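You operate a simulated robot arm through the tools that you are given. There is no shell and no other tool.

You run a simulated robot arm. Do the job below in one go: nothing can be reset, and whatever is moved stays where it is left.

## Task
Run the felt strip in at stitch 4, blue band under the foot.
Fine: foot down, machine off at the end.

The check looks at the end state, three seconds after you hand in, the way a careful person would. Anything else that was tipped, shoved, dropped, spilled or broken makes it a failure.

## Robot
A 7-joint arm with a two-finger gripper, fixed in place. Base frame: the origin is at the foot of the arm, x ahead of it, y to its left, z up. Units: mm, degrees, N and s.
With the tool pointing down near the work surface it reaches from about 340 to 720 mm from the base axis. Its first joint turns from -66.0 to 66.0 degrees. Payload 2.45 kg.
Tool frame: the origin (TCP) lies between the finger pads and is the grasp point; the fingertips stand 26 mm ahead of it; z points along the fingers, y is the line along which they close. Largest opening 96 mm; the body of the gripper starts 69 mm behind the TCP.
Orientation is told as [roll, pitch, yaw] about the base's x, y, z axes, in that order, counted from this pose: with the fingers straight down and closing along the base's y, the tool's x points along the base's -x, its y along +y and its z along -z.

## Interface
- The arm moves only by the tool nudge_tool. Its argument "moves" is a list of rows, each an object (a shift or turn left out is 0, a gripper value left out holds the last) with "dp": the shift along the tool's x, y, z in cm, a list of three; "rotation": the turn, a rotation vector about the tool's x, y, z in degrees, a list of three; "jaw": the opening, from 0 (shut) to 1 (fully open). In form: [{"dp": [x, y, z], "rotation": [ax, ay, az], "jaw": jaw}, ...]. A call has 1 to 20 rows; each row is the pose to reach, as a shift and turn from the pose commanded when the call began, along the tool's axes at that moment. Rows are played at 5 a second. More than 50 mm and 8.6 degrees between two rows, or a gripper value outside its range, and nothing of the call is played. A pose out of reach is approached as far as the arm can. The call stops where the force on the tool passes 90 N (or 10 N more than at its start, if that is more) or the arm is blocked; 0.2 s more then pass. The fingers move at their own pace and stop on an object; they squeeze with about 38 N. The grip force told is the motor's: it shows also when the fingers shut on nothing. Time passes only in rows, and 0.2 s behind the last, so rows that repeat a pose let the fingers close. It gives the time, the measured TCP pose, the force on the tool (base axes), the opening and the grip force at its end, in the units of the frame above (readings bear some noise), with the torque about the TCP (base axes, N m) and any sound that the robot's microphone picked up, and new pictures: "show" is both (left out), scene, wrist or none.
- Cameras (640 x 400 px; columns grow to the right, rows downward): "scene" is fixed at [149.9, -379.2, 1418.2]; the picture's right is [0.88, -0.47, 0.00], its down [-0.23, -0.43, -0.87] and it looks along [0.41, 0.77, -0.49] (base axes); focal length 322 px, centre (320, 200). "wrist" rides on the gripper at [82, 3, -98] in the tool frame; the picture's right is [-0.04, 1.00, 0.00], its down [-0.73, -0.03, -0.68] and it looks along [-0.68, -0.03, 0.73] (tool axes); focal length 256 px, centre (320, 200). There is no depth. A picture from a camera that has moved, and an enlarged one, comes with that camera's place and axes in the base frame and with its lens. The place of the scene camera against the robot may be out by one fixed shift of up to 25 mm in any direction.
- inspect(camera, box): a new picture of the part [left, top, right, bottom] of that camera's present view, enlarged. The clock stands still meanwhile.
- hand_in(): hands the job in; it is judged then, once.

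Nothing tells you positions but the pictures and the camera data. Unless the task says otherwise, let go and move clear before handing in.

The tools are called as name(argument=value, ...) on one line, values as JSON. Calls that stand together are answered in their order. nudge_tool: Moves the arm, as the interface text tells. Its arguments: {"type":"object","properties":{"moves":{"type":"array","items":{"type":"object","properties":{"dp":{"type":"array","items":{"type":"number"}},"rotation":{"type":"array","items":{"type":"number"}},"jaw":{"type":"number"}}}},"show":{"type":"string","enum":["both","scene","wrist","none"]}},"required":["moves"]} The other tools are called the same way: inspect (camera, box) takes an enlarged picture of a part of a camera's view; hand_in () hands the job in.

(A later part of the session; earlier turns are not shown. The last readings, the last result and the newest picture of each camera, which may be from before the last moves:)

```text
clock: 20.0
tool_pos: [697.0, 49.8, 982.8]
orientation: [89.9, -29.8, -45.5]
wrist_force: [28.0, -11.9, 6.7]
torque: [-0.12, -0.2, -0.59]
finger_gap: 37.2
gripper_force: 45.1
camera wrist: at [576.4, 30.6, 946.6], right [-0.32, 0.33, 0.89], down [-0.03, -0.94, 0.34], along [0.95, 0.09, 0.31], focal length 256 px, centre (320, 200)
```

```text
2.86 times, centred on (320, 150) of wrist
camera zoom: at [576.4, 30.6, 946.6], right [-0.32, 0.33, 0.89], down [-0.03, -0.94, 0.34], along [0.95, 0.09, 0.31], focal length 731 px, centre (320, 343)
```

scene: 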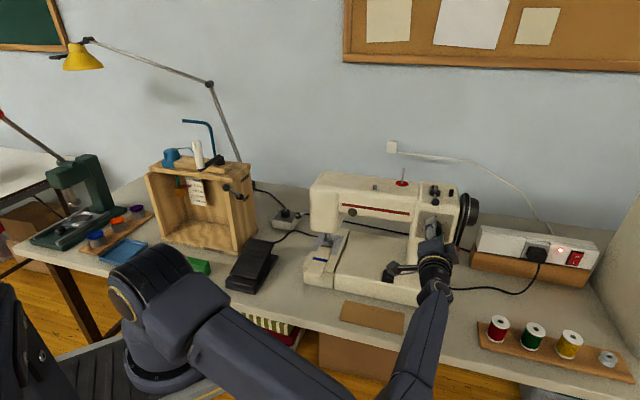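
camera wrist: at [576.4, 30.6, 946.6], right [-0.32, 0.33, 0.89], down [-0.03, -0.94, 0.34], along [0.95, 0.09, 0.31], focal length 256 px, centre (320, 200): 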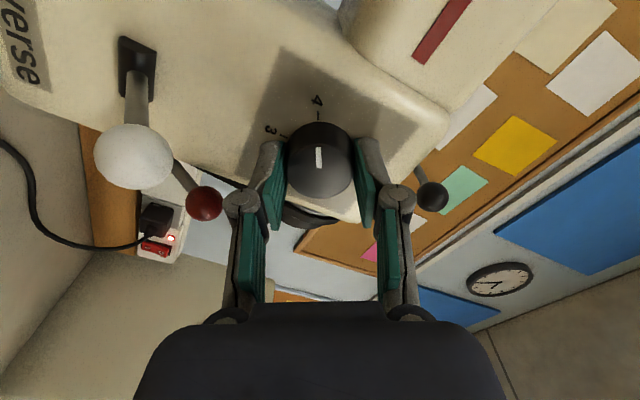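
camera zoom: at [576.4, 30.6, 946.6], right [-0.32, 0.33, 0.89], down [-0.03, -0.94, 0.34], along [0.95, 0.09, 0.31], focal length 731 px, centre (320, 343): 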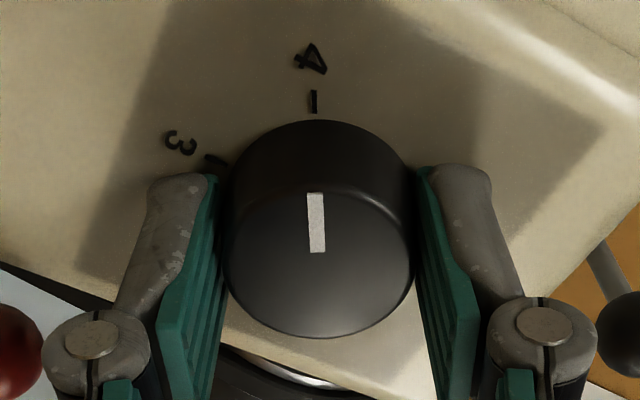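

The pointer is squarely on the 4 mark. I'll open the jaws and back straight out.

nudge_tool(moves=[{"jaw": 0.6}, {"jaw": 0.6}, {"jaw": 0.6}, {"dp": [0, 0, -1.0], "jaw": 0.6}, {"dp": [0, 0, -2.0], "jaw": 0.6}, {"dp": [0, 0, -2.5], "jaw": 0.6}])

inspect(camera="wrist", box=[240, 80, 400, 220])

```text
clock: 21.4
tool_pos: [676.6, 37.6, 984.6]
orientation: [90.0, -30.2, -44.5]
wrist_force: [-0.5, -0.8, -0.1]
torque: [0.02, -0.04, 0.0]
finger_gap: 57.6
gripper_force: 0.2
out of reach, approached as far as the arm can: row 6
camera wrist: at [556.6, 17.7, 947.9], right [-0.33, 0.33, 0.88], down [-0.01, -0.94, 0.34], along [0.94, 0.1, 0.32], focal length 256 px, centre (320, 200)
```

scene: 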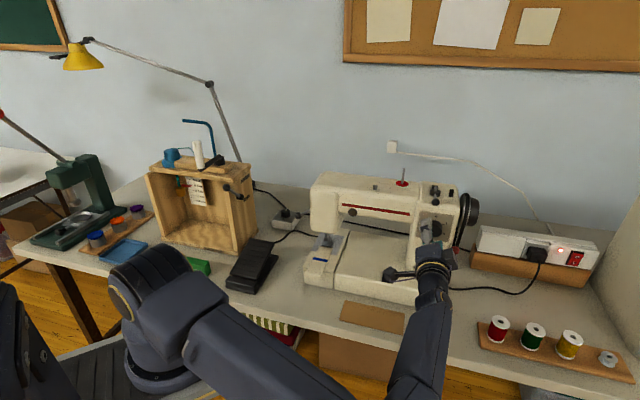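
wrist: 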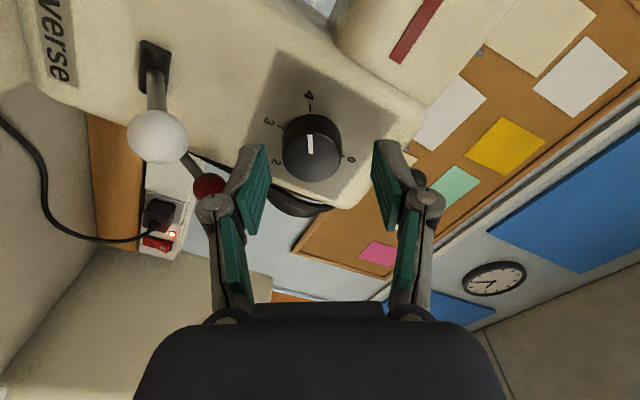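

```text
2.86 times, centred on (320, 150) of wrist
camera zoom: at [556.6, 17.7, 947.9], right [-0.33, 0.33, 0.88], down [-0.01, -0.94, 0.34], along [0.94, 0.1, 0.32], focal length 731 px, centre (320, 343)
```

zoom: 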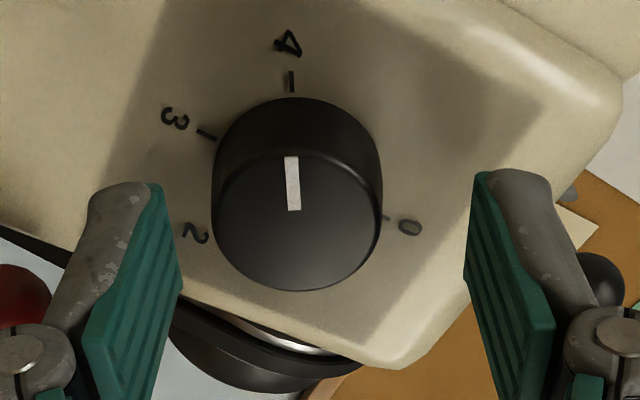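

The stitch dial is on 4. Next I'll roll the wrist back to neutral so the arm is well within reach again.

nudge_tool(moves=[{"rotation": [0, 0, -7.5]}, {"rotation": [0, 0, -15]}, {"rotation": [0, 0, -22.5]}, {"rotation": [0, 0, -30]}, {"rotation": [0, 0, -37.5]}, {"rotation": [0, 0, -45]}, {"rotation": [0, 0, -52.5]}, {"rotation": [0, 0, -60]}, {"rotation": [0, 0, -60]}], show="wrist")

```text
clock: 23.4
tool_pos: [677.3, 33.9, 982.5]
orientation: [-109.6, -89.9, 154.7]
wrist_force: [0.0, 0.1, 0.5]
torque: [0.03, 0.03, -0.03]
finger_gap: 57.7
gripper_force: 0.1
camera wrist: at [605.9, -34.4, 902.4], right [-0.71, 0.71, 0.04], down [-0.46, -0.5, 0.73], along [0.54, 0.5, 0.68], focal length 256 px, centre (320, 200)
```

wrist: 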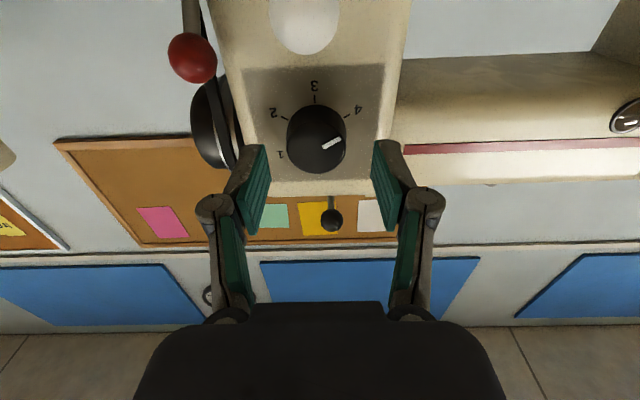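

The dial still reads 4 from here too. I'll back away from the column and tilt the hand down again, then go and look at the foot from its open left side.

nudge_tool(moves=[{"dp": [0, 0, -2.5]}, {"dp": [0, 0, -5]}, {"dp": [0, 0, -7.3]}, {"dp": [0, 0, -8.2], "rotation": [0, 7.1, 0]}, {"dp": [0, 0, -9.1], "rotation": [0, 14.3, 0]}, {"dp": [0, 0, -10], "rotation": [0, 21.4, 0]}, {"dp": [0, 0, -11], "rotation": [0, 28.6, 0]}, {"dp": [0, 0, -12], "rotation": [0, 35.7, 0]}, {"dp": [0, 0, -13], "rotation": [0, 42.9, 0]}, {"dp": [0, 0, -13.7], "rotation": [0, 50, 0]}, {"dp": [0, 0, -13.7], "rotation": [0, 50, 0]}])

```text
clock: 25.8
tool_pos: [580.3, -63.1, 982.6]
orientation: [-0.1, -39.9, 45.1]
wrist_force: [-0.1, 0.1, -0.3]
torque: [0.01, 0.04, -0.03]
finger_gap: 57.6
gripper_force: 0.1
camera wrist: at [489.5, -150.4, 1007.3], right [-0.69, 0.73, 0.03], down [0.11, 0.07, 0.99], along [0.72, 0.68, -0.13], focal length 256 px, centre (320, 200)
```

scene: 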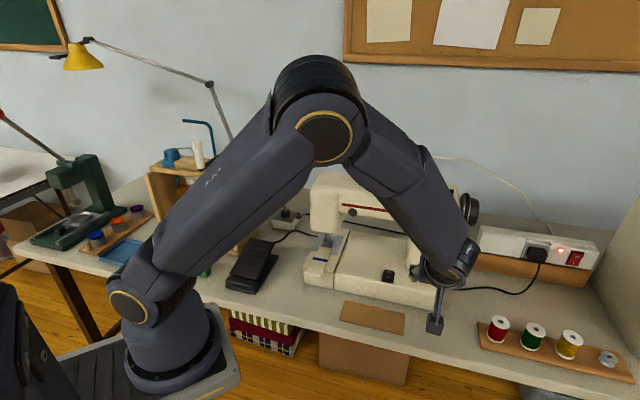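
wrist: 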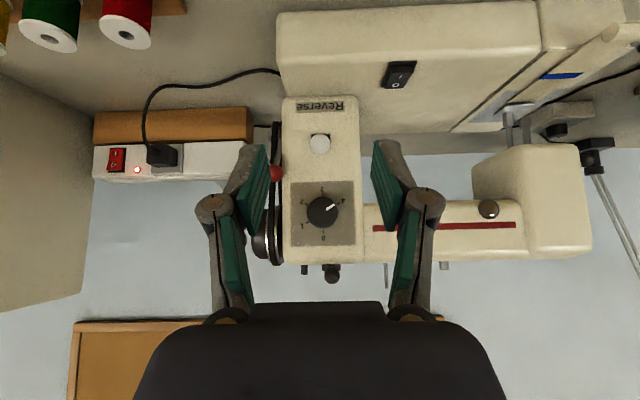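

The arm is back in a relaxed posture. I'll swing across the front to the left of the head, turning to yaw 0°.

nudge_tool(moves=[{"dp": [-1.12, 4.19, 0.91], "rotation": [3.2, 0, 3.83]}, {"dp": [-2.23, 8.38, 1.82], "rotation": [6.4, 0, 7.67]}, {"dp": [-3.35, 12.56, 2.72], "rotation": [9.6, 0, 11.5]}, {"dp": [-4.46, 16.75, 3.63], "rotation": [12.8, 0, 15.3]}, {"dp": [-5.58, 20.94, 4.54], "rotation": [16.1, 0, 19.2]}, {"dp": [-6.69, 25.13, 5.45], "rotation": [19.3, 0, 23]}, {"dp": [-7.81, 29.3, 6.35], "rotation": [22.5, 0, 26.8]}, {"dp": [-8.92, 33.5, 7.26], "rotation": [25.7, 0, 30.7]}, {"dp": [-10.04, 37.69, 8.17], "rotation": [28.9, 0, 34.5]}, {"dp": [-10.04, 37.69, 8.17], "rotation": [28.9, 0, 34.5]}])

```text
clock: 28.0
tool_pos: [403.3, 292.4, 984.9]
orientation: [0.1, -40.0, -0.2]
wrist_force: [-0.5, 0.2, -0.4]
torque: [0.03, 0.03, 0.0]
finger_gap: 57.5
gripper_force: 0.0
camera wrist: at [279.4, 294.7, 1008.7], right [0.03, 1.0, 0.03], down [0.13, -0.03, 0.99], along [0.99, -0.03, -0.13], focal length 256 px, centre (320, 200)
```

scene: 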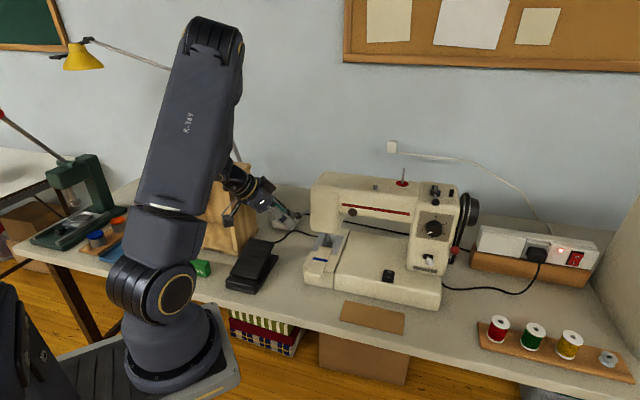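
wrist: 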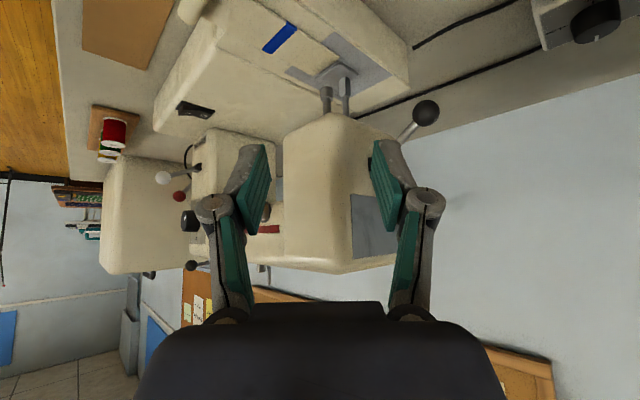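

I can see the foot, presser bar, needle bar and lift lever from the left front. I'll lower the hand about 95 mm in this clear space for a flat view of the foot.

nudge_tool(moves=[{"dp": [1.6, 0, 1.9]}, {"dp": [3.2, 0, 3.8]}, {"dp": [4.8, 0, 5.7]}, {"dp": [6.1, 0, 7.3]}, {"dp": [6.1, 0, 7.3]}], show="wrist")

inspect(camera="wrist", box=[260, 40, 460, 200])

inspect(camera="wrist", box=[280, 80, 380, 160])

```text
clock: 29.2
tool_pos: [406.7, 295.9, 888.6]
orientation: [0.2, -40.1, -0.1]
wrist_force: [-0.3, -1.3, -0.6]
torque: [-0.03, -0.02, -0.03]
finger_gap: 57.7
gripper_force: 0.0
camera wrist: at [280.7, 298.0, 912.2], right [0.03, 1.0, 0.03], down [0.13, -0.03, 0.99], along [0.99, -0.03, -0.13], focal length 256 px, centre (320, 200)
```

wrist: 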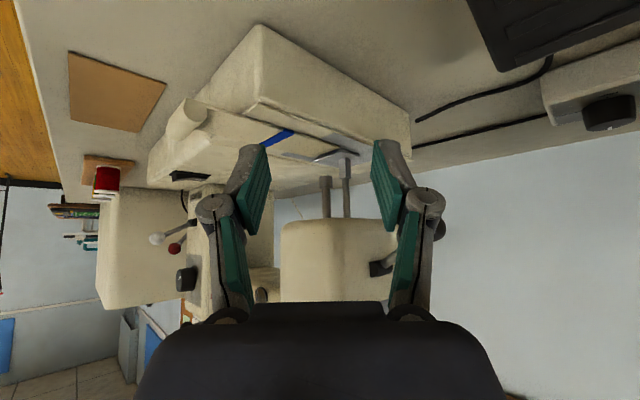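

```text
2.50 times, centred on (360, 120) of wrist
camera zoom: at [280.7, 298.0, 912.2], right [0.03, 1.0, 0.03], down [0.13, -0.03, 0.99], along [0.99, -0.03, -0.13], focal length 640 px, centre (220, 400)
```

zoom: 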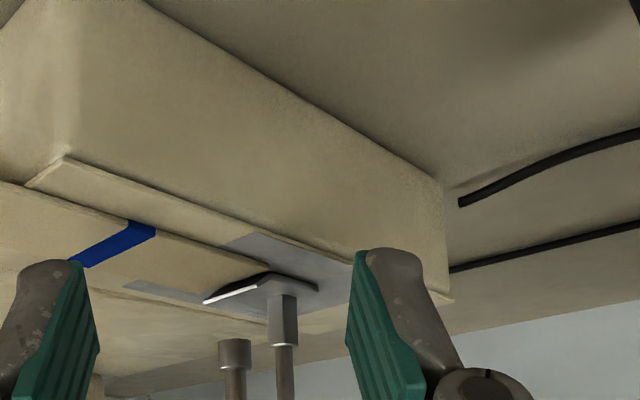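

```text
5.00 times, centred on (330, 120) of wrist
camera zoom: at [280.7, 298.0, 912.2], right [0.03, 1.0, 0.03], down [0.13, -0.03, 0.99], along [0.99, -0.03, -0.13], focal length 1280 px, centre (270, 600)
```

zoom: 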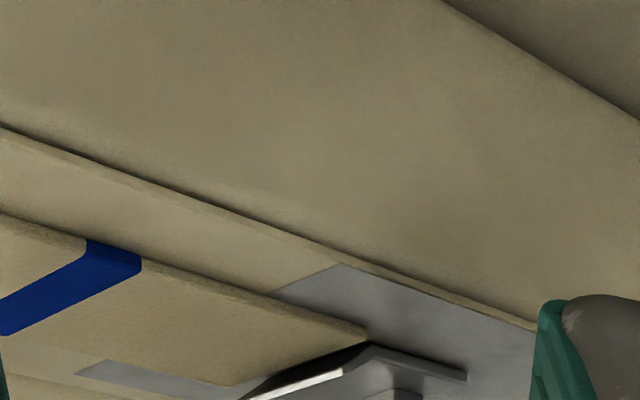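

I'm level with the bed and nothing is touching. I'll enlarge the foot, the lever's exit from the head, and the strip end.

inspect(camera="wrist", box=[306, 138, 370, 178])

inspect(camera="wrist", box=[350, 200, 470, 300])

inspect(camera="wrist", box=[440, 0, 640, 140])

```text
10.00 times, centred on (338, 158) of wrist
camera zoom: at [280.7, 298.0, 912.2], right [0.03, 1.0, 0.03], down [0.13, -0.03, 0.99], along [0.99, -0.03, -0.13], focal length 2560 px, centre (140, 620)
```

zoom: 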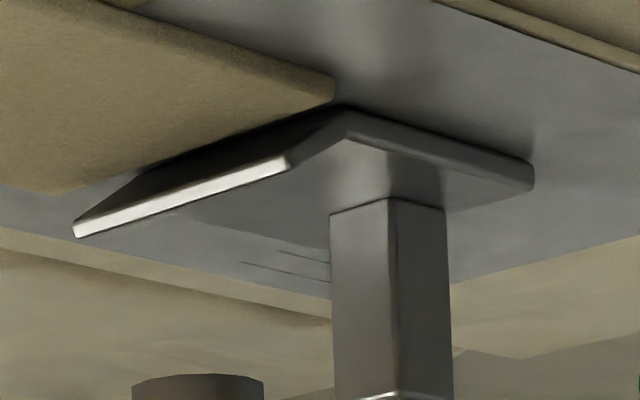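

```text
4.00 times, centred on (410, 250) of wrist
camera zoom: at [280.7, 298.0, 912.2], right [0.03, 1.0, 0.03], down [0.13, -0.03, 0.99], along [0.99, -0.03, -0.13], focal length 1024 px, centre (-40, 0)
```

zoom: 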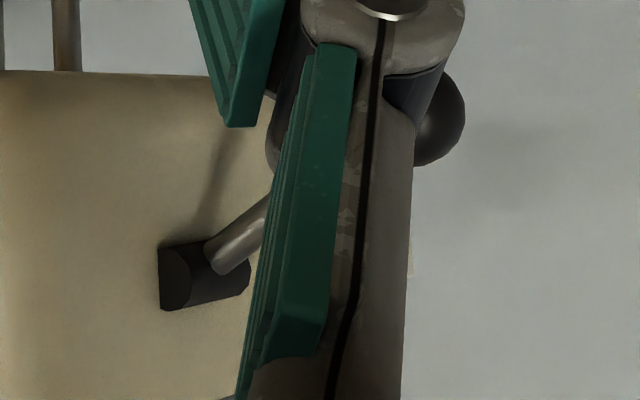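

```text
2.86 times, centred on (540, 70) of wrist
camera zoom: at [280.7, 298.0, 912.2], right [0.03, 1.0, 0.03], down [0.13, -0.03, 0.99], along [0.99, -0.03, -0.13], focal length 731 px, centre (-309, 571)
```

zoom: 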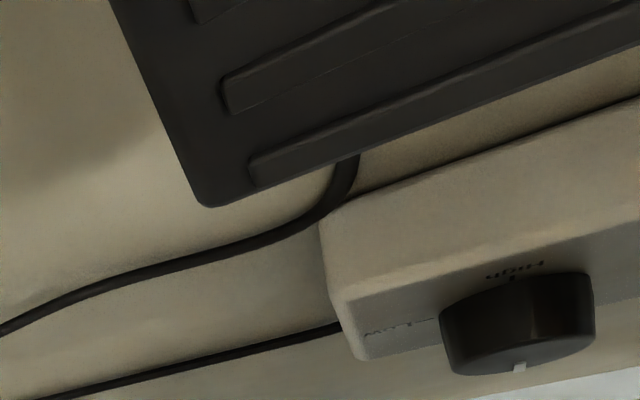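

The foot is down: its sole is within about a millimetre of the plate, and the strip end stops just short of it. So the foot must be lifted to tuck the strip under. The small box is a Low/High speed control. I'll raise the hand a little to see the lift lever unobstructed.

nudge_tool(moves=[{"dp": [-2.6, 2, -3.1]}, {"dp": [-4.2, 4, -5]}, {"dp": [-5.4, 6, -6.5]}, {"dp": [-5.4, 6, -6.5]}], show="wrist")

inspect(camera="wrist", box=[280, 60, 440, 240])

inspect(camera="wrist", box=[400, 0, 640, 140])

```text
clock: 30.2
tool_pos: [404.8, 355.6, 974.7]
orientation: [0.1, -40.0, 0.1]
wrist_force: [-0.2, -1.1, 0.3]
torque: [0.02, -0.01, -0.02]
finger_gap: 57.5
gripper_force: 0.0
camera wrist: at [278.4, 357.7, 998.8], right [0.03, 1.0, 0.03], down [0.13, -0.03, 0.99], along [0.99, -0.03, -0.13], focal length 256 px, centre (320, 200)
```

wrist: 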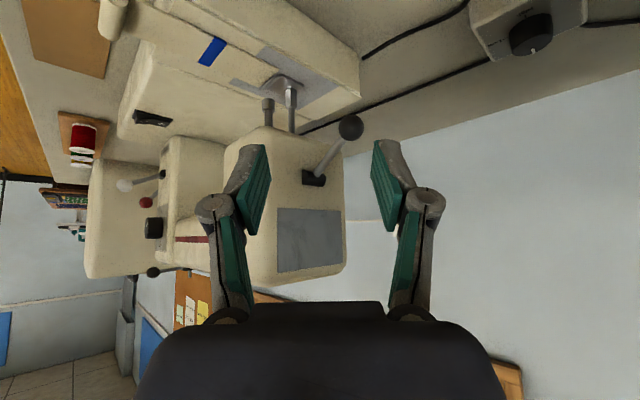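

```text
2.22 times, centred on (360, 150) of wrist
camera zoom: at [278.4, 357.7, 998.8], right [0.03, 1.0, 0.03], down [0.13, -0.03, 0.99], along [0.99, -0.03, -0.13], focal length 569 px, centre (231, 311)
```

zoom: 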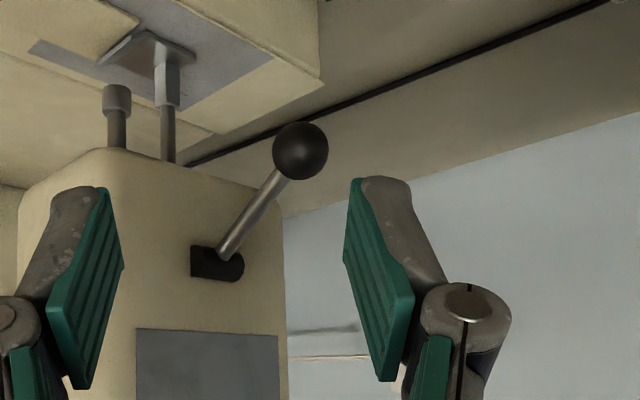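

```text
2.67 times, centred on (520, 70) of wrist
camera zoom: at [278.4, 357.7, 998.8], right [0.03, 1.0, 0.03], down [0.13, -0.03, 0.99], along [0.99, -0.03, -0.13], focal length 683 px, centre (-213, 547)
```

zoom: 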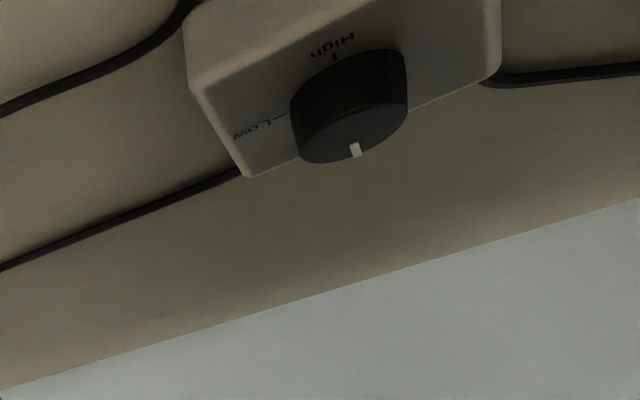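

The lift lever sits on the head's left face and swings up and down, with its ball near (491, 387, 911). I also want to read the speed box, so I'll straighten the tool and turn the camera toward it.

nudge_tool(moves=[{"rotation": [0, 8, 0]}, {"rotation": [0, 16, 0]}, {"rotation": [0, 24, 0]}, {"rotation": [0, 32, 0]}, {"rotation": [0, 40, 0]}], show="none")

nudge_tool(moves=[{"rotation": [0, 0, -8]}, {"rotation": [0, 0, -16]}, {"rotation": [0, 0, -24]}, {"rotation": [0, 0, -32]}, {"rotation": [0, 0, -40]}, {"rotation": [0, 0, -47]}, {"rotation": [0, 0, -47]}])

inspect(camera="wrist", box=[240, 100, 400, 220])

```text
clock: 31.4
tool_pos: [405.0, 355.1, 975.3]
orientation: [0.1, 0.0, 0.1]
wrist_force: [0.1, -0.1, 0.0]
torque: [0.02, 0.02, 0.03]
finger_gap: 57.4
gripper_force: 0.2
```

```text
clock: 33.0
tool_pos: [404.8, 354.8, 974.6]
orientation: [-0.1, 0.0, 47.1]
wrist_force: [0.6, 0.1, -1.2]
torque: [-0.03, 0.02, 0.02]
finger_gap: 57.5
gripper_force: 0.1
camera wrist: at [346.9, 296.4, 1073.9], right [-0.71, 0.71, 0.0], down [0.52, 0.52, 0.68], along [0.48, 0.48, -0.73], focal length 256 px, centre (320, 200)
```

scene: 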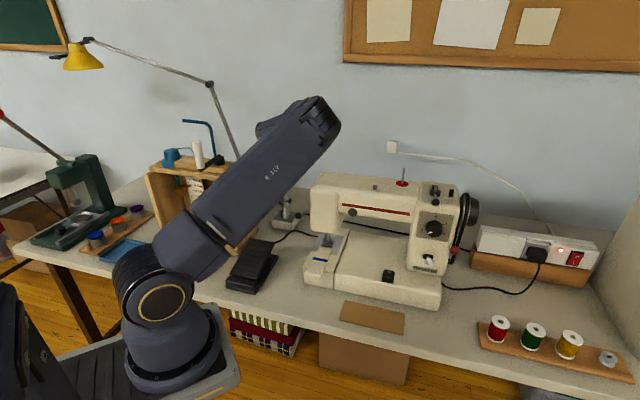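
wrist: 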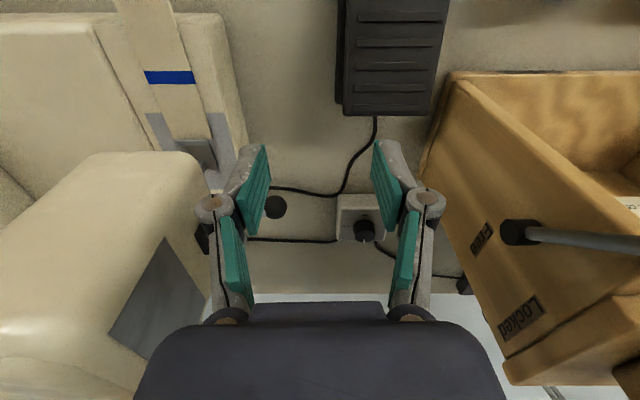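

```text
3.33 times, centred on (320, 160) of wrist
camera zoom: at [346.9, 296.4, 1073.9], right [-0.71, 0.71, 0.0], down [0.52, 0.52, 0.68], along [0.48, 0.48, -0.73], focal length 853 px, centre (320, 333)
```

zoom: 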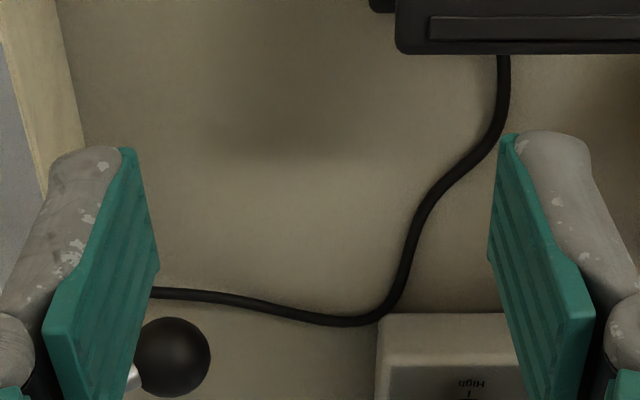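

I can see the lever ball, the pedal lead and the speed box. I'll enlarge the speed box and the pedal.

inspect(camera="wrist", box=[325, 185, 405, 255])

inspect(camera="wrist", box=[320, 0, 470, 130])

inspect(camera="wrist", box=[420, 150, 640, 400])

inspect(camera="scene", box=[380, 160, 500, 290])

```text
5.71 times, centred on (365, 220) of wrist
camera zoom: at [346.9, 296.4, 1073.9], right [-0.71, 0.71, 0.0], down [0.52, 0.52, 0.68], along [0.48, 0.48, -0.73], focal length 1463 px, centre (63, 86)
```

zoom: 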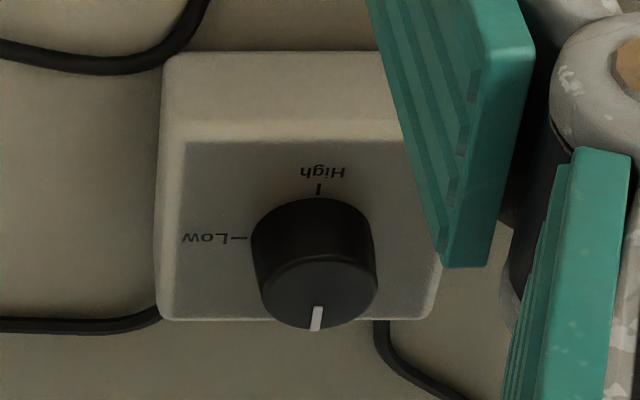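

```text
3.08 times, centred on (395, 65) of wrist
camera zoom: at [346.9, 296.4, 1073.9], right [-0.71, 0.71, 0.0], down [0.52, 0.52, 0.68], along [0.48, 0.48, -0.73], focal length 788 px, centre (89, 615)
```

zoom: 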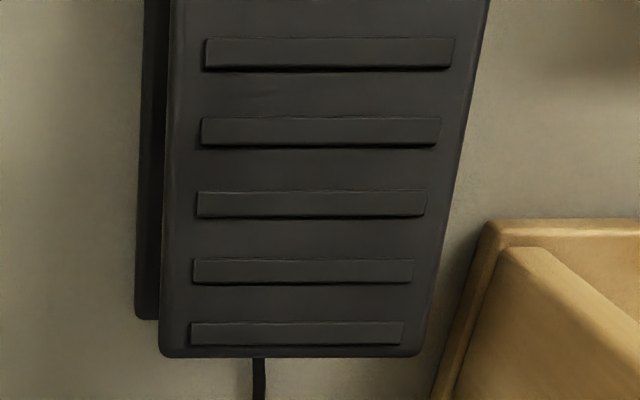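

```text
1.60 times, centred on (530, 275) of wrist
camera zoom: at [346.9, 296.4, 1073.9], right [-0.71, 0.71, 0.0], down [0.52, 0.52, 0.68], along [0.48, 0.48, -0.73], focal length 410 px, centre (-16, 80)
```

zoom: 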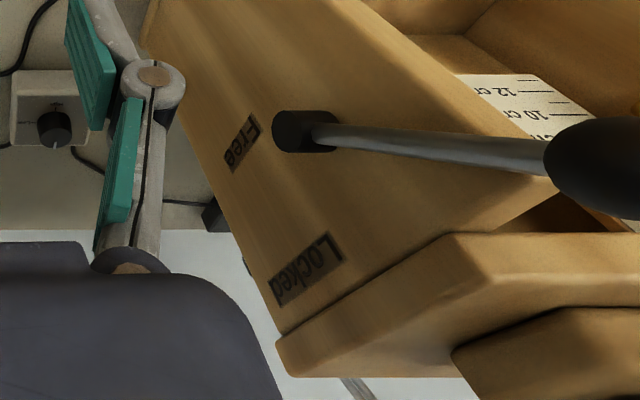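

```text
3.08 times, centred on (440, 225) of scene
camera zoom: at [149.9, -379.2, 1418.2], right [0.88, -0.47, 0.0], down [-0.23, -0.43, -0.87], along [0.41, 0.77, -0.49], focal length 992 px, centre (-49, 123)
```

zoom: 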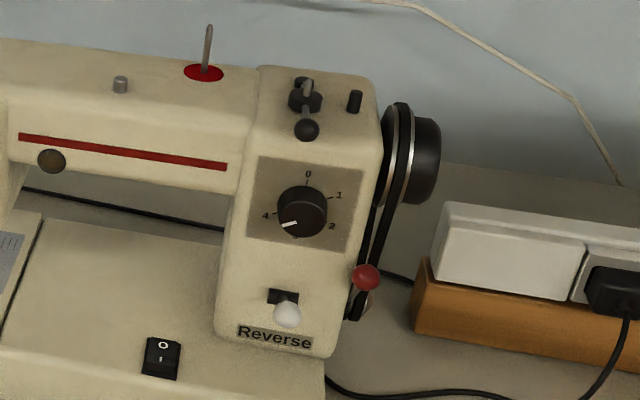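

The box is a Low/High dimmer wired past the machine, so I'll leave it alone. The pedal tread is hinged at the front with its raised rear edge near z 830. I'll move the hand beside the lift lever, above its ball, and turn so the fingers close across it.

nudge_tool(moves=[{"dp": [-2.8, -0.9, -1.8]}, {"dp": [-5.6, -1.8, -3.6]}, {"dp": [-8.3, -2.8, -3.6]}, {"dp": [-8.3, -2.8, -3.6], "rotation": [0, 0, 7.7]}, {"dp": [-8.3, -2.8, -3.6], "rotation": [0, 0, 15.4]}, {"dp": [-8.3, -2.8, -3.6], "rotation": [0, 0, 23]}, {"dp": [-8.3, -2.8, -3.6], "rotation": [0, 0, 30.7]}, {"dp": [-8.3, -2.8, -3.6], "rotation": [0, 0, 38.4]}, {"dp": [-8.3, -2.8, -3.6], "rotation": [0, 0, 46]}, {"dp": [-8.3, -2.8, -3.6], "rotation": [0, 0, 53.7]}, {"dp": [-8.3, -2.8, -3.6], "rotation": [0, 0, 61.4]}, {"dp": [-8.3, -2.8, -3.6], "rotation": [0, 0, 69]}, {"dp": [-8.3, -2.8, -3.6], "rotation": [0, 0, 76.7]}, {"dp": [-8.3, -2.8, -3.6], "rotation": [0, 0, 84.4]}, {"dp": [-8.3, -2.8, -3.6], "rotation": [0, 0, 92.1]}, {"dp": [-8.3, -2.8, -3.6], "rotation": [0, 0, 92.1]}])

inspect(camera="wrist", box=[220, 60, 420, 220])

```text
clock: 36.4
tool_pos: [482.6, 397.2, 1010.3]
orientation: [0.1, 0.0, -45.2]
wrist_force: [0.3, 0.5, 0.0]
torque: [-0.04, -0.02, -0.01]
finger_gap: 57.4
gripper_force: 0.0
camera wrist: at [426.9, 455.8, 1109.7], right [0.74, 0.68, 0.0], down [0.5, -0.54, 0.68], along [0.46, -0.5, -0.73], focal length 256 px, centre (320, 200)
```

scene: 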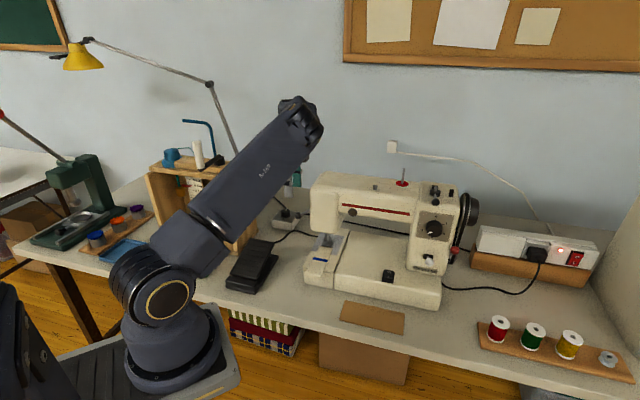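
wrist: 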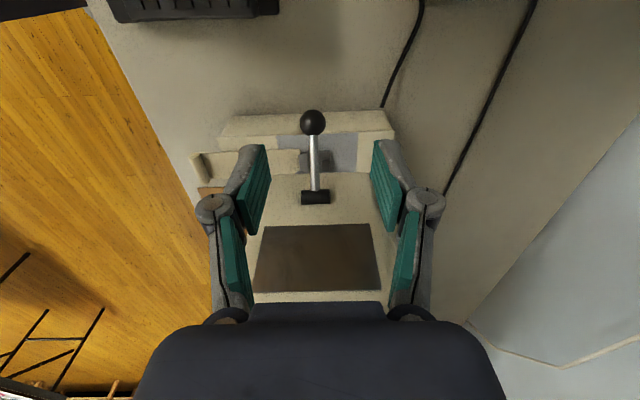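

```text
2.50 times, centred on (320, 140) of wrist
camera zoom: at [426.9, 455.8, 1109.7], right [0.74, 0.68, 0.0], down [0.5, -0.54, 0.68], along [0.46, -0.5, -0.73], focal length 640 px, centre (320, 350)
```

zoom: 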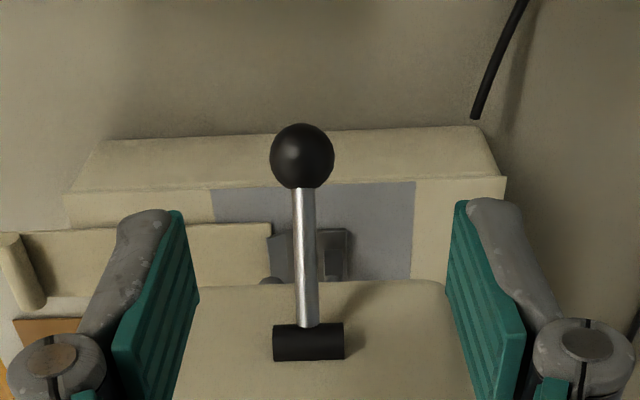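

The lever pivots on a cylinder at the head's left face, and its ball is just ahead of and below my fingers. I'll come down around the ball in two stages.

nudge_tool(moves=[{"dp": [-0.7, -0.3, 1.5]}, {"dp": [-1.46, -0.6, 3.0]}, {"dp": [-1.46, -0.6, 5.0]}, {"dp": [-1.46, -0.6, 6.5]}, {"dp": [-1.46, -0.6, 6.5]}])

inspect(camera="wrist", box=[220, 60, 420, 260])

inspect(camera="scene", box=[250, 120, 350, 260])

```text
clock: 37.6
tool_pos: [485.7, 382.9, 944.2]
orientation: [0.1, 0.0, -45.1]
wrist_force: [0.2, -0.1, -0.4]
torque: [-0.04, 0.0, -0.02]
finger_gap: 57.6
gripper_force: 0.1
camera wrist: at [430.4, 441.1, 1043.8], right [0.74, 0.68, 0.0], down [0.5, -0.54, 0.68], along [0.46, -0.5, -0.73], focal length 256 px, centre (320, 200)
```

scene: 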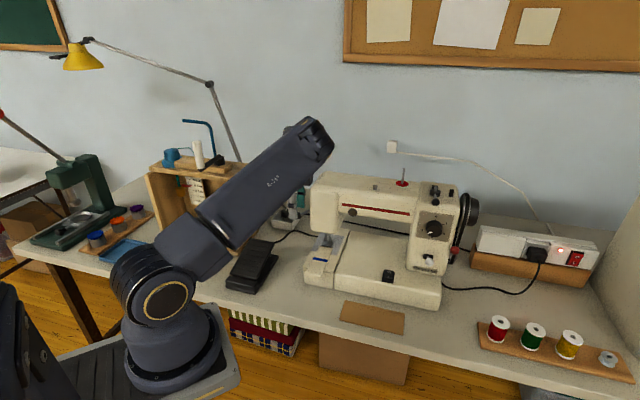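
wrist: 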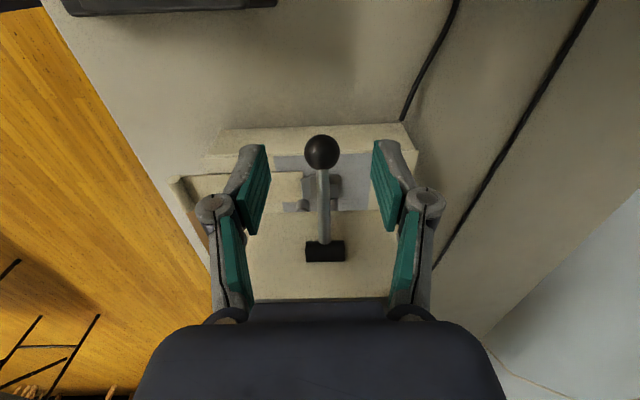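

```text
2.00 times, centred on (320, 160) of wrist
camera zoom: at [430.4, 441.1, 1043.8], right [0.74, 0.68, 0.0], down [0.5, -0.54, 0.68], along [0.46, -0.5, -0.73], focal length 512 px, centre (320, 280)
```

zoom: 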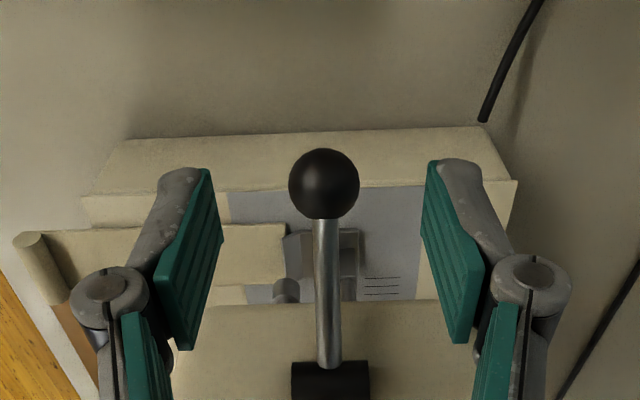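

```text
2.86 times, centred on (300, 190) of scene
camera zoom: at [149.9, -379.2, 1418.2], right [0.88, -0.47, 0.0], down [-0.23, -0.43, -0.87], along [0.41, 0.77, -0.49], focal length 921 px, centre (377, 229)
```

zoom: 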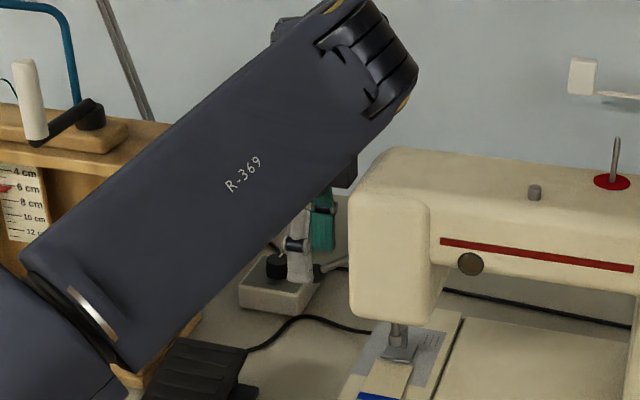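

The ball lies right on the tool axis. I'll descend another 27 mm and close gently on it.

nudge_tool(moves=[{"dp": [0, 0, 1.0]}, {"dp": [0, 0, 2.0]}, {"dp": [0, 0, 2.7]}, {"dp": [0, 0, 2.7], "jaw": 0.15}, {"dp": [0, 0, 2.7], "jaw": 0.15}, {"dp": [0, 0, 2.7], "jaw": 0.15}, {"dp": [0, 0, 2.7], "jaw": 0.15}])

inspect(camera="wrist", box=[220, 60, 420, 260])

```text
clock: 39.2
tool_pos: [486.1, 381.9, 918.2]
orientation: [0.0, 0.0, -44.9]
wrist_force: [-2.7, -2.0, -1.1]
torque: [0.0, 0.05, 0.01]
finger_gap: 19.9
gripper_force: 44.9
camera wrist: at [431.9, 441.4, 1018.0], right [0.74, 0.68, 0.0], down [0.5, -0.54, 0.68], along [0.46, -0.5, -0.73], focal length 256 px, centre (320, 200)
```

scene: 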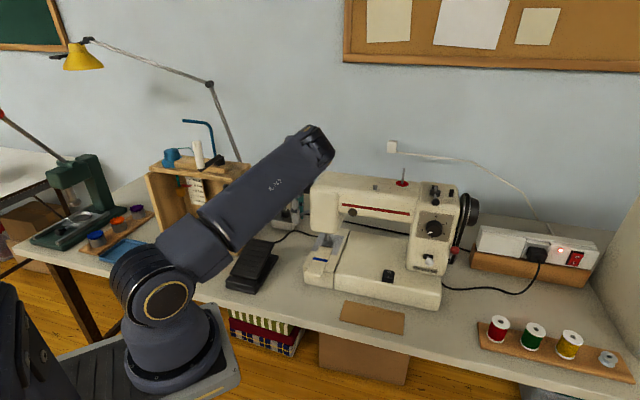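
wrist: 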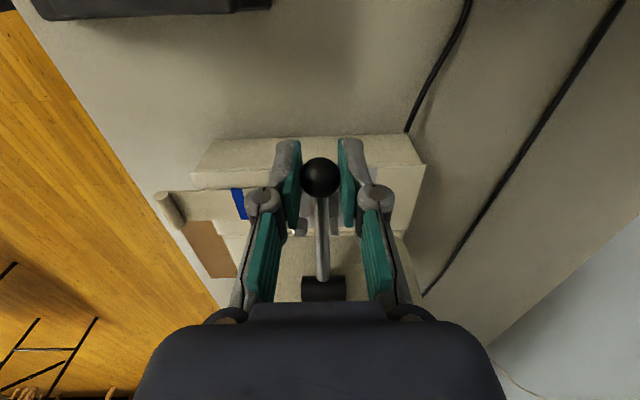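

```text
2.00 times, centred on (320, 160) of wrist
camera zoom: at [431.9, 441.4, 1018.0], right [0.74, 0.68, 0.0], down [0.5, -0.54, 0.68], along [0.46, -0.5, -0.73], focal length 512 px, centre (320, 280)
```

zoom: 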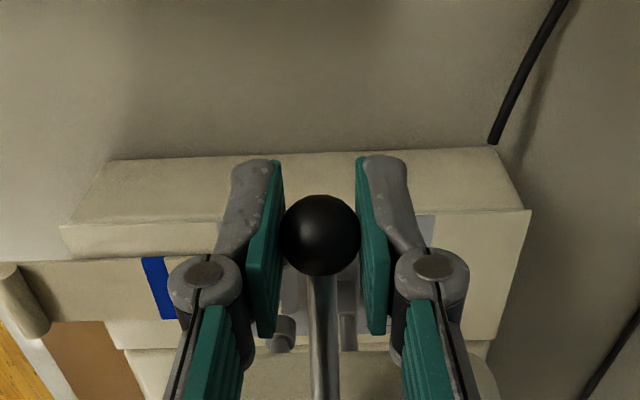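

The lever ball is gripped. I'll raise it along its arc in small steps and watch the force and the foot.

nudge_tool(moves=[{"dp": [0.25, 0, -0.4]}, {"dp": [0.45, 0, -0.82]}, {"dp": [0.62, 0, -1.25]}, {"dp": [0.78, 0, -1.68]}])

inspect(camera="scene", box=[300, 210, 360, 280])

```text
clock: 40.2
tool_pos: [481.4, 387.6, 934.2]
orientation: [-0.2, 0.2, -45.0]
wrist_force: [-3.5, -3.7, -20.2]
torque: [0.79, 0.82, -0.02]
finger_gap: 19.9
gripper_force: 45.1
camera wrist: at [427.2, 446.4, 1034.5], right [0.73, 0.68, 0.0], down [0.5, -0.54, 0.68], along [0.46, -0.5, -0.74], focal length 256 px, centre (320, 200)
```

scene: 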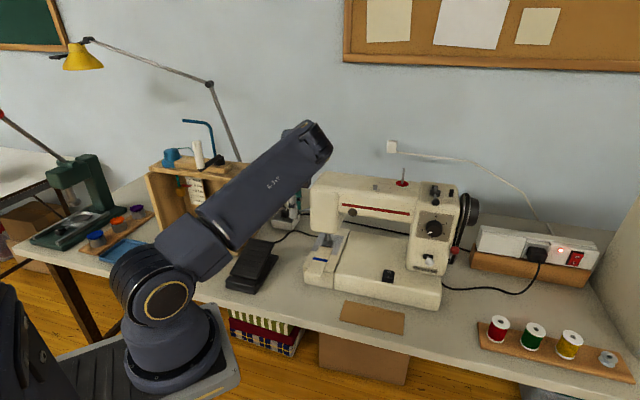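
wrist: 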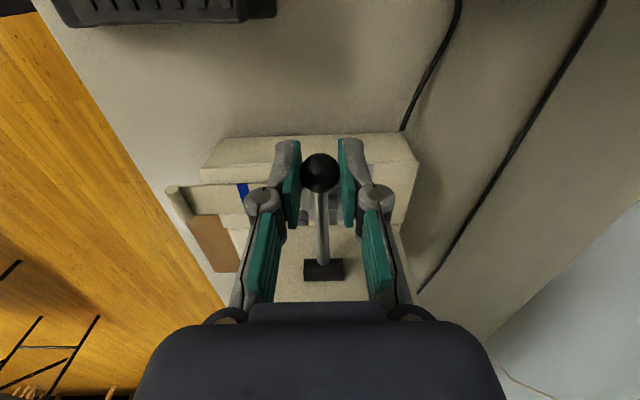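

```text
5.71 times, centred on (330, 245) of scene
camera zoom: at [150.2, -379.1, 1418.2], right [0.88, -0.47, 0.0], down [-0.23, -0.43, -0.87], along [0.41, 0.77, -0.49], focal length 1843 px, centre (263, -57)
```

zoom: 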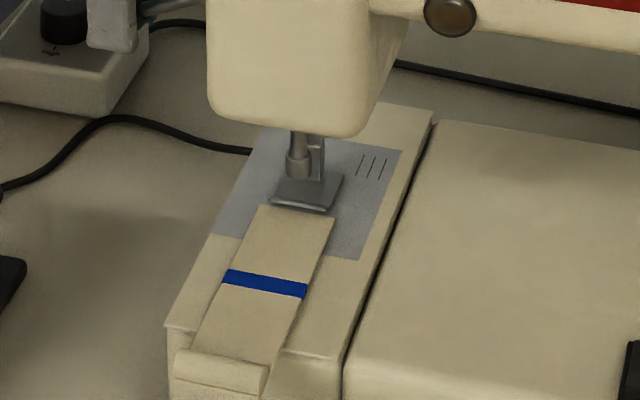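

The lever moves with about 20 N of resistance. I'll continue up along the arc.

nudge_tool(moves=[{"dp": [0.12, 0, -0.45]}, {"dp": [0.21, 0, -0.89]}, {"dp": [0.27, 0, -1.4]}, {"dp": [0.29, 0, -1.92]}])

inspect(camera="scene", box=[300, 210, 360, 280])

```text
clock: 41.2
tool_pos: [480.2, 389.8, 955.0]
orientation: [0.1, 0.2, -44.9]
wrist_force: [-13.0, -3.5, -21.1]
torque: [0.77, 1.1, 0.0]
finger_gap: 20.9
gripper_force: 44.1
camera wrist: at [424.4, 448.8, 1054.4], right [0.73, 0.68, 0.0], down [0.5, -0.54, 0.68], along [0.46, -0.5, -0.74], focal length 256 px, centre (320, 200)
```

scene: 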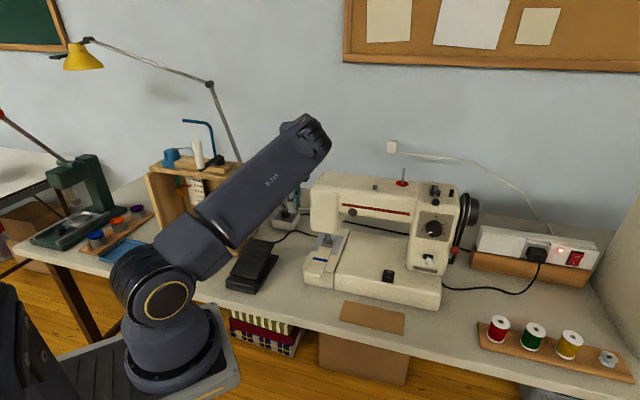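
wrist: 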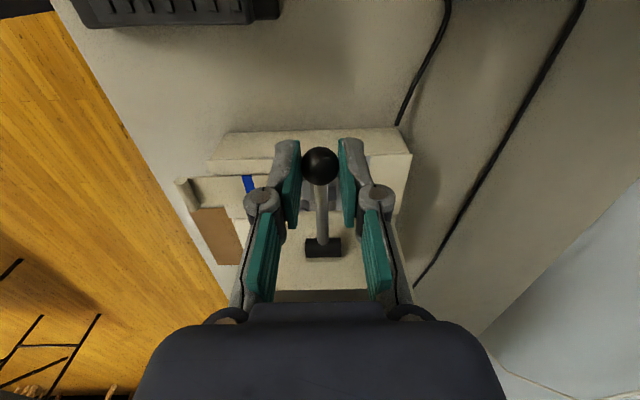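

```text
5.71 times, centred on (330, 245) of scene
camera zoom: at [150.0, -379.1, 1418.2], right [0.88, -0.47, 0.0], down [-0.23, -0.43, -0.87], along [0.41, 0.77, -0.49], focal length 1843 px, centre (263, -57)
```

zoom: 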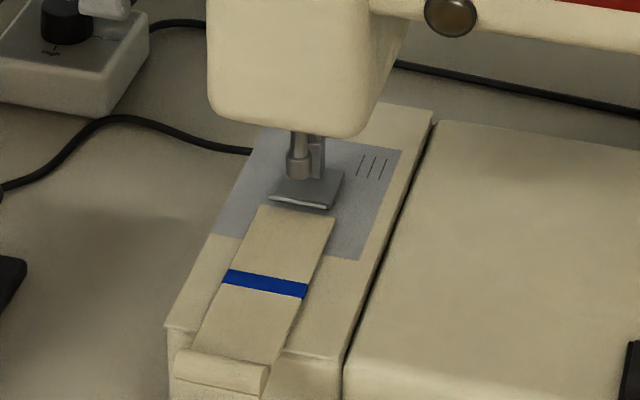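

The foot is starting to rise, but the ball has slid about 11 mm down the pads. I'll lift a little more and check whether the grip holds.

nudge_tool(moves=[{"dp": [0.0, 0, -0.3]}, {"dp": [0.0, 0, -0.6]}, {"dp": [0.0, 0, -0.9]}, {"dp": [-0.02, 0, -1.2]}], show="wrist")

inspect(camera="scene", box=[300, 210, 360, 280])

inspect(camera="wrist", box=[240, 100, 400, 280])

```text
clock: 42.2
tool_pos: [479.3, 389.6, 963.3]
orientation: [-0.2, 0.0, -45.0]
wrist_force: [-17.2, -9.9, -19.7]
torque: [0.68, 1.18, -0.03]
finger_gap: 21.0
gripper_force: 44.6
camera wrist: at [424.8, 449.0, 1064.3], right [0.73, 0.68, 0.0], down [0.5, -0.54, 0.68], along [0.46, -0.5, -0.74], focal length 256 px, centre (320, 200)
```

wrist: 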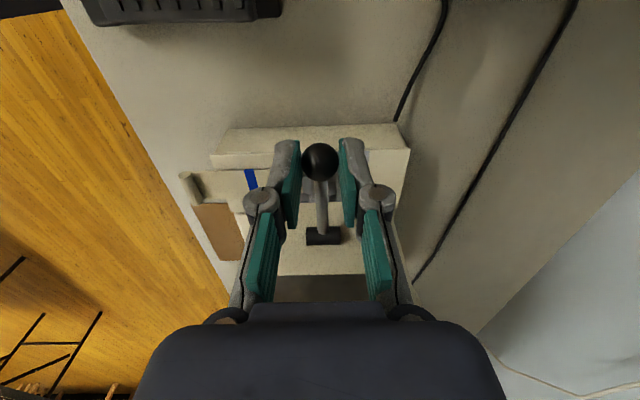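

```text
5.71 times, centred on (330, 245) of scene
camera zoom: at [149.8, -379.3, 1418.1], right [0.88, -0.47, 0.0], down [-0.23, -0.43, -0.87], along [0.41, 0.77, -0.49], focal length 1843 px, centre (263, -57)
```

zoom: 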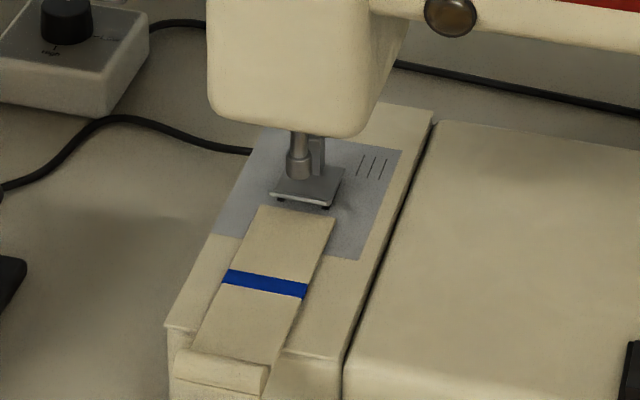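

```text
2.22 times, centred on (320, 190) of wrist
camera zoom: at [424.8, 449.0, 1064.3], right [0.73, 0.68, 0.0], down [0.5, -0.54, 0.68], along [0.46, -0.5, -0.74], focal length 569 px, centre (320, 222)
```

zoom: 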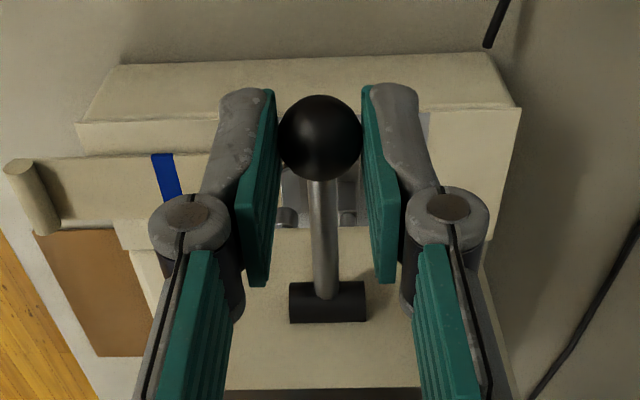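

The foot is clearly lifting, but the ball is near the tips, so I need a lower grip. First I'll check the hand's clearance to the head.

inspect(camera="scene", box=[260, 100, 360, 240])

inspect(camera="scene", box=[310, 225, 350, 255])

```text
2.86 times, centred on (310, 170) of scene
camera zoom: at [149.8, -379.3, 1418.1], right [0.88, -0.47, 0.0], down [-0.23, -0.43, -0.87], along [0.41, 0.77, -0.49], focal length 921 px, centre (349, 286)
```

zoom: 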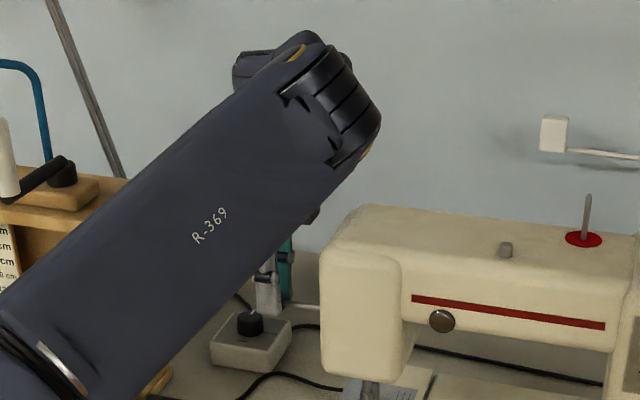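

```text
13.33 times, centred on (330, 240) of scene
camera zoom: at [149.8, -379.3, 1418.1], right [0.88, -0.47, 0.0], down [-0.23, -0.43, -0.87], along [0.41, 0.77, -0.49], focal length 4300 px, centre (187, -333)
```

zoom: 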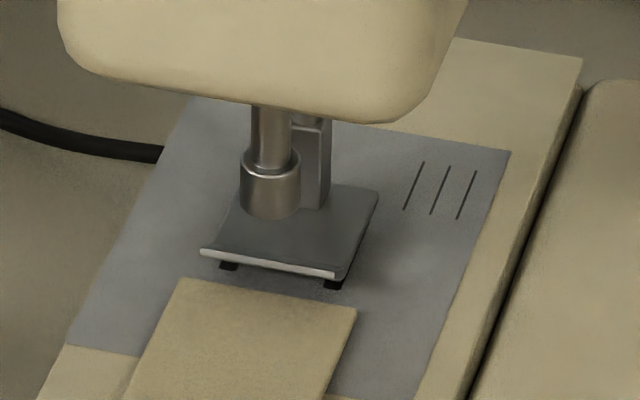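

The foot is up a few mm and the black feed dogs show beneath it. I'll open the jaws and see whether the lever stays put.

nudge_tool(moves=[{"jaw": 0.4}, {"jaw": 0.4}, {"jaw": 0.4}], show="wrist")

inspect(camera="scene", box=[310, 225, 350, 255])

```text
clock: 43.0
tool_pos: [481.7, 390.9, 965.5]
orientation: [0.1, 0.0, -45.1]
wrist_force: [-0.4, -0.2, -0.5]
torque: [-0.01, -0.01, 0.0]
finger_gap: 38.4
gripper_force: 0.1
camera wrist: at [426.0, 449.4, 1065.5], right [0.74, 0.68, 0.0], down [0.5, -0.54, 0.68], along [0.46, -0.5, -0.73], focal length 256 px, centre (320, 200)
```

wrist: 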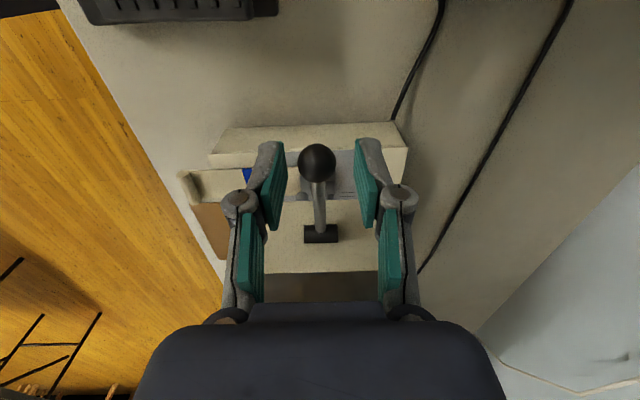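

```text
13.33 times, centred on (330, 240) of scene
camera zoom: at [149.9, -379.2, 1418.2], right [0.88, -0.47, 0.0], down [-0.23, -0.43, -0.87], along [0.41, 0.77, -0.49], focal length 4300 px, centre (187, -333)
```

zoom: 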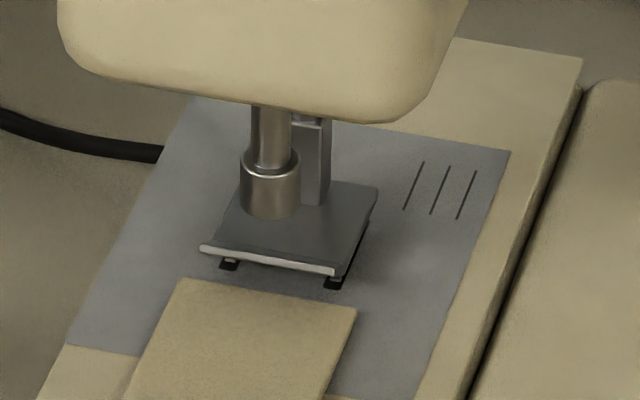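

The lever stays where it was left. I'll lower the hand so the ball sits high between the pads, grip again and lift further.

nudge_tool(moves=[{"dp": [0, -0.1, 1.0], "jaw": 0.4}, {"dp": [0, -0.15, 2.2]}, {"dp": [0, -0.15, 3.4]}, {"dp": [0, -0.15, 3.4], "jaw": 0.15}, {"dp": [0, -0.15, 3.4], "jaw": 0.15}, {"dp": [0, -0.15, 3.4], "jaw": 0.15}], show="wrist")

```text
clock: 44.4
tool_pos: [478.7, 390.6, 931.4]
orientation: [0.1, 0.1, -45.1]
wrist_force: [9.4, 10.9, -10.2]
torque: [0.27, 0.63, 0.04]
finger_gap: 20.1
gripper_force: 43.4
camera wrist: at [424.2, 448.7, 1031.0], right [0.74, 0.68, 0.0], down [0.5, -0.54, 0.68], along [0.46, -0.5, -0.74], focal length 256 px, centre (320, 200)
```

wrist: 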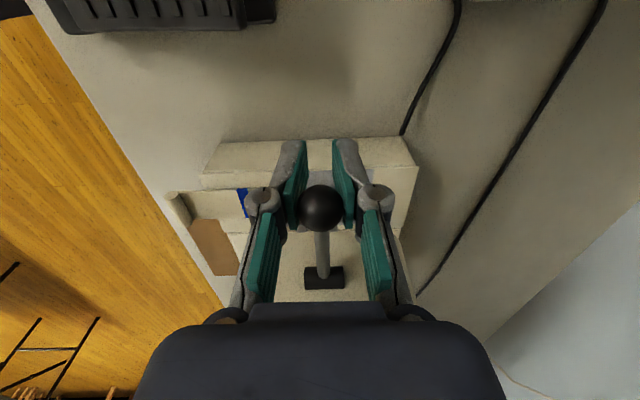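

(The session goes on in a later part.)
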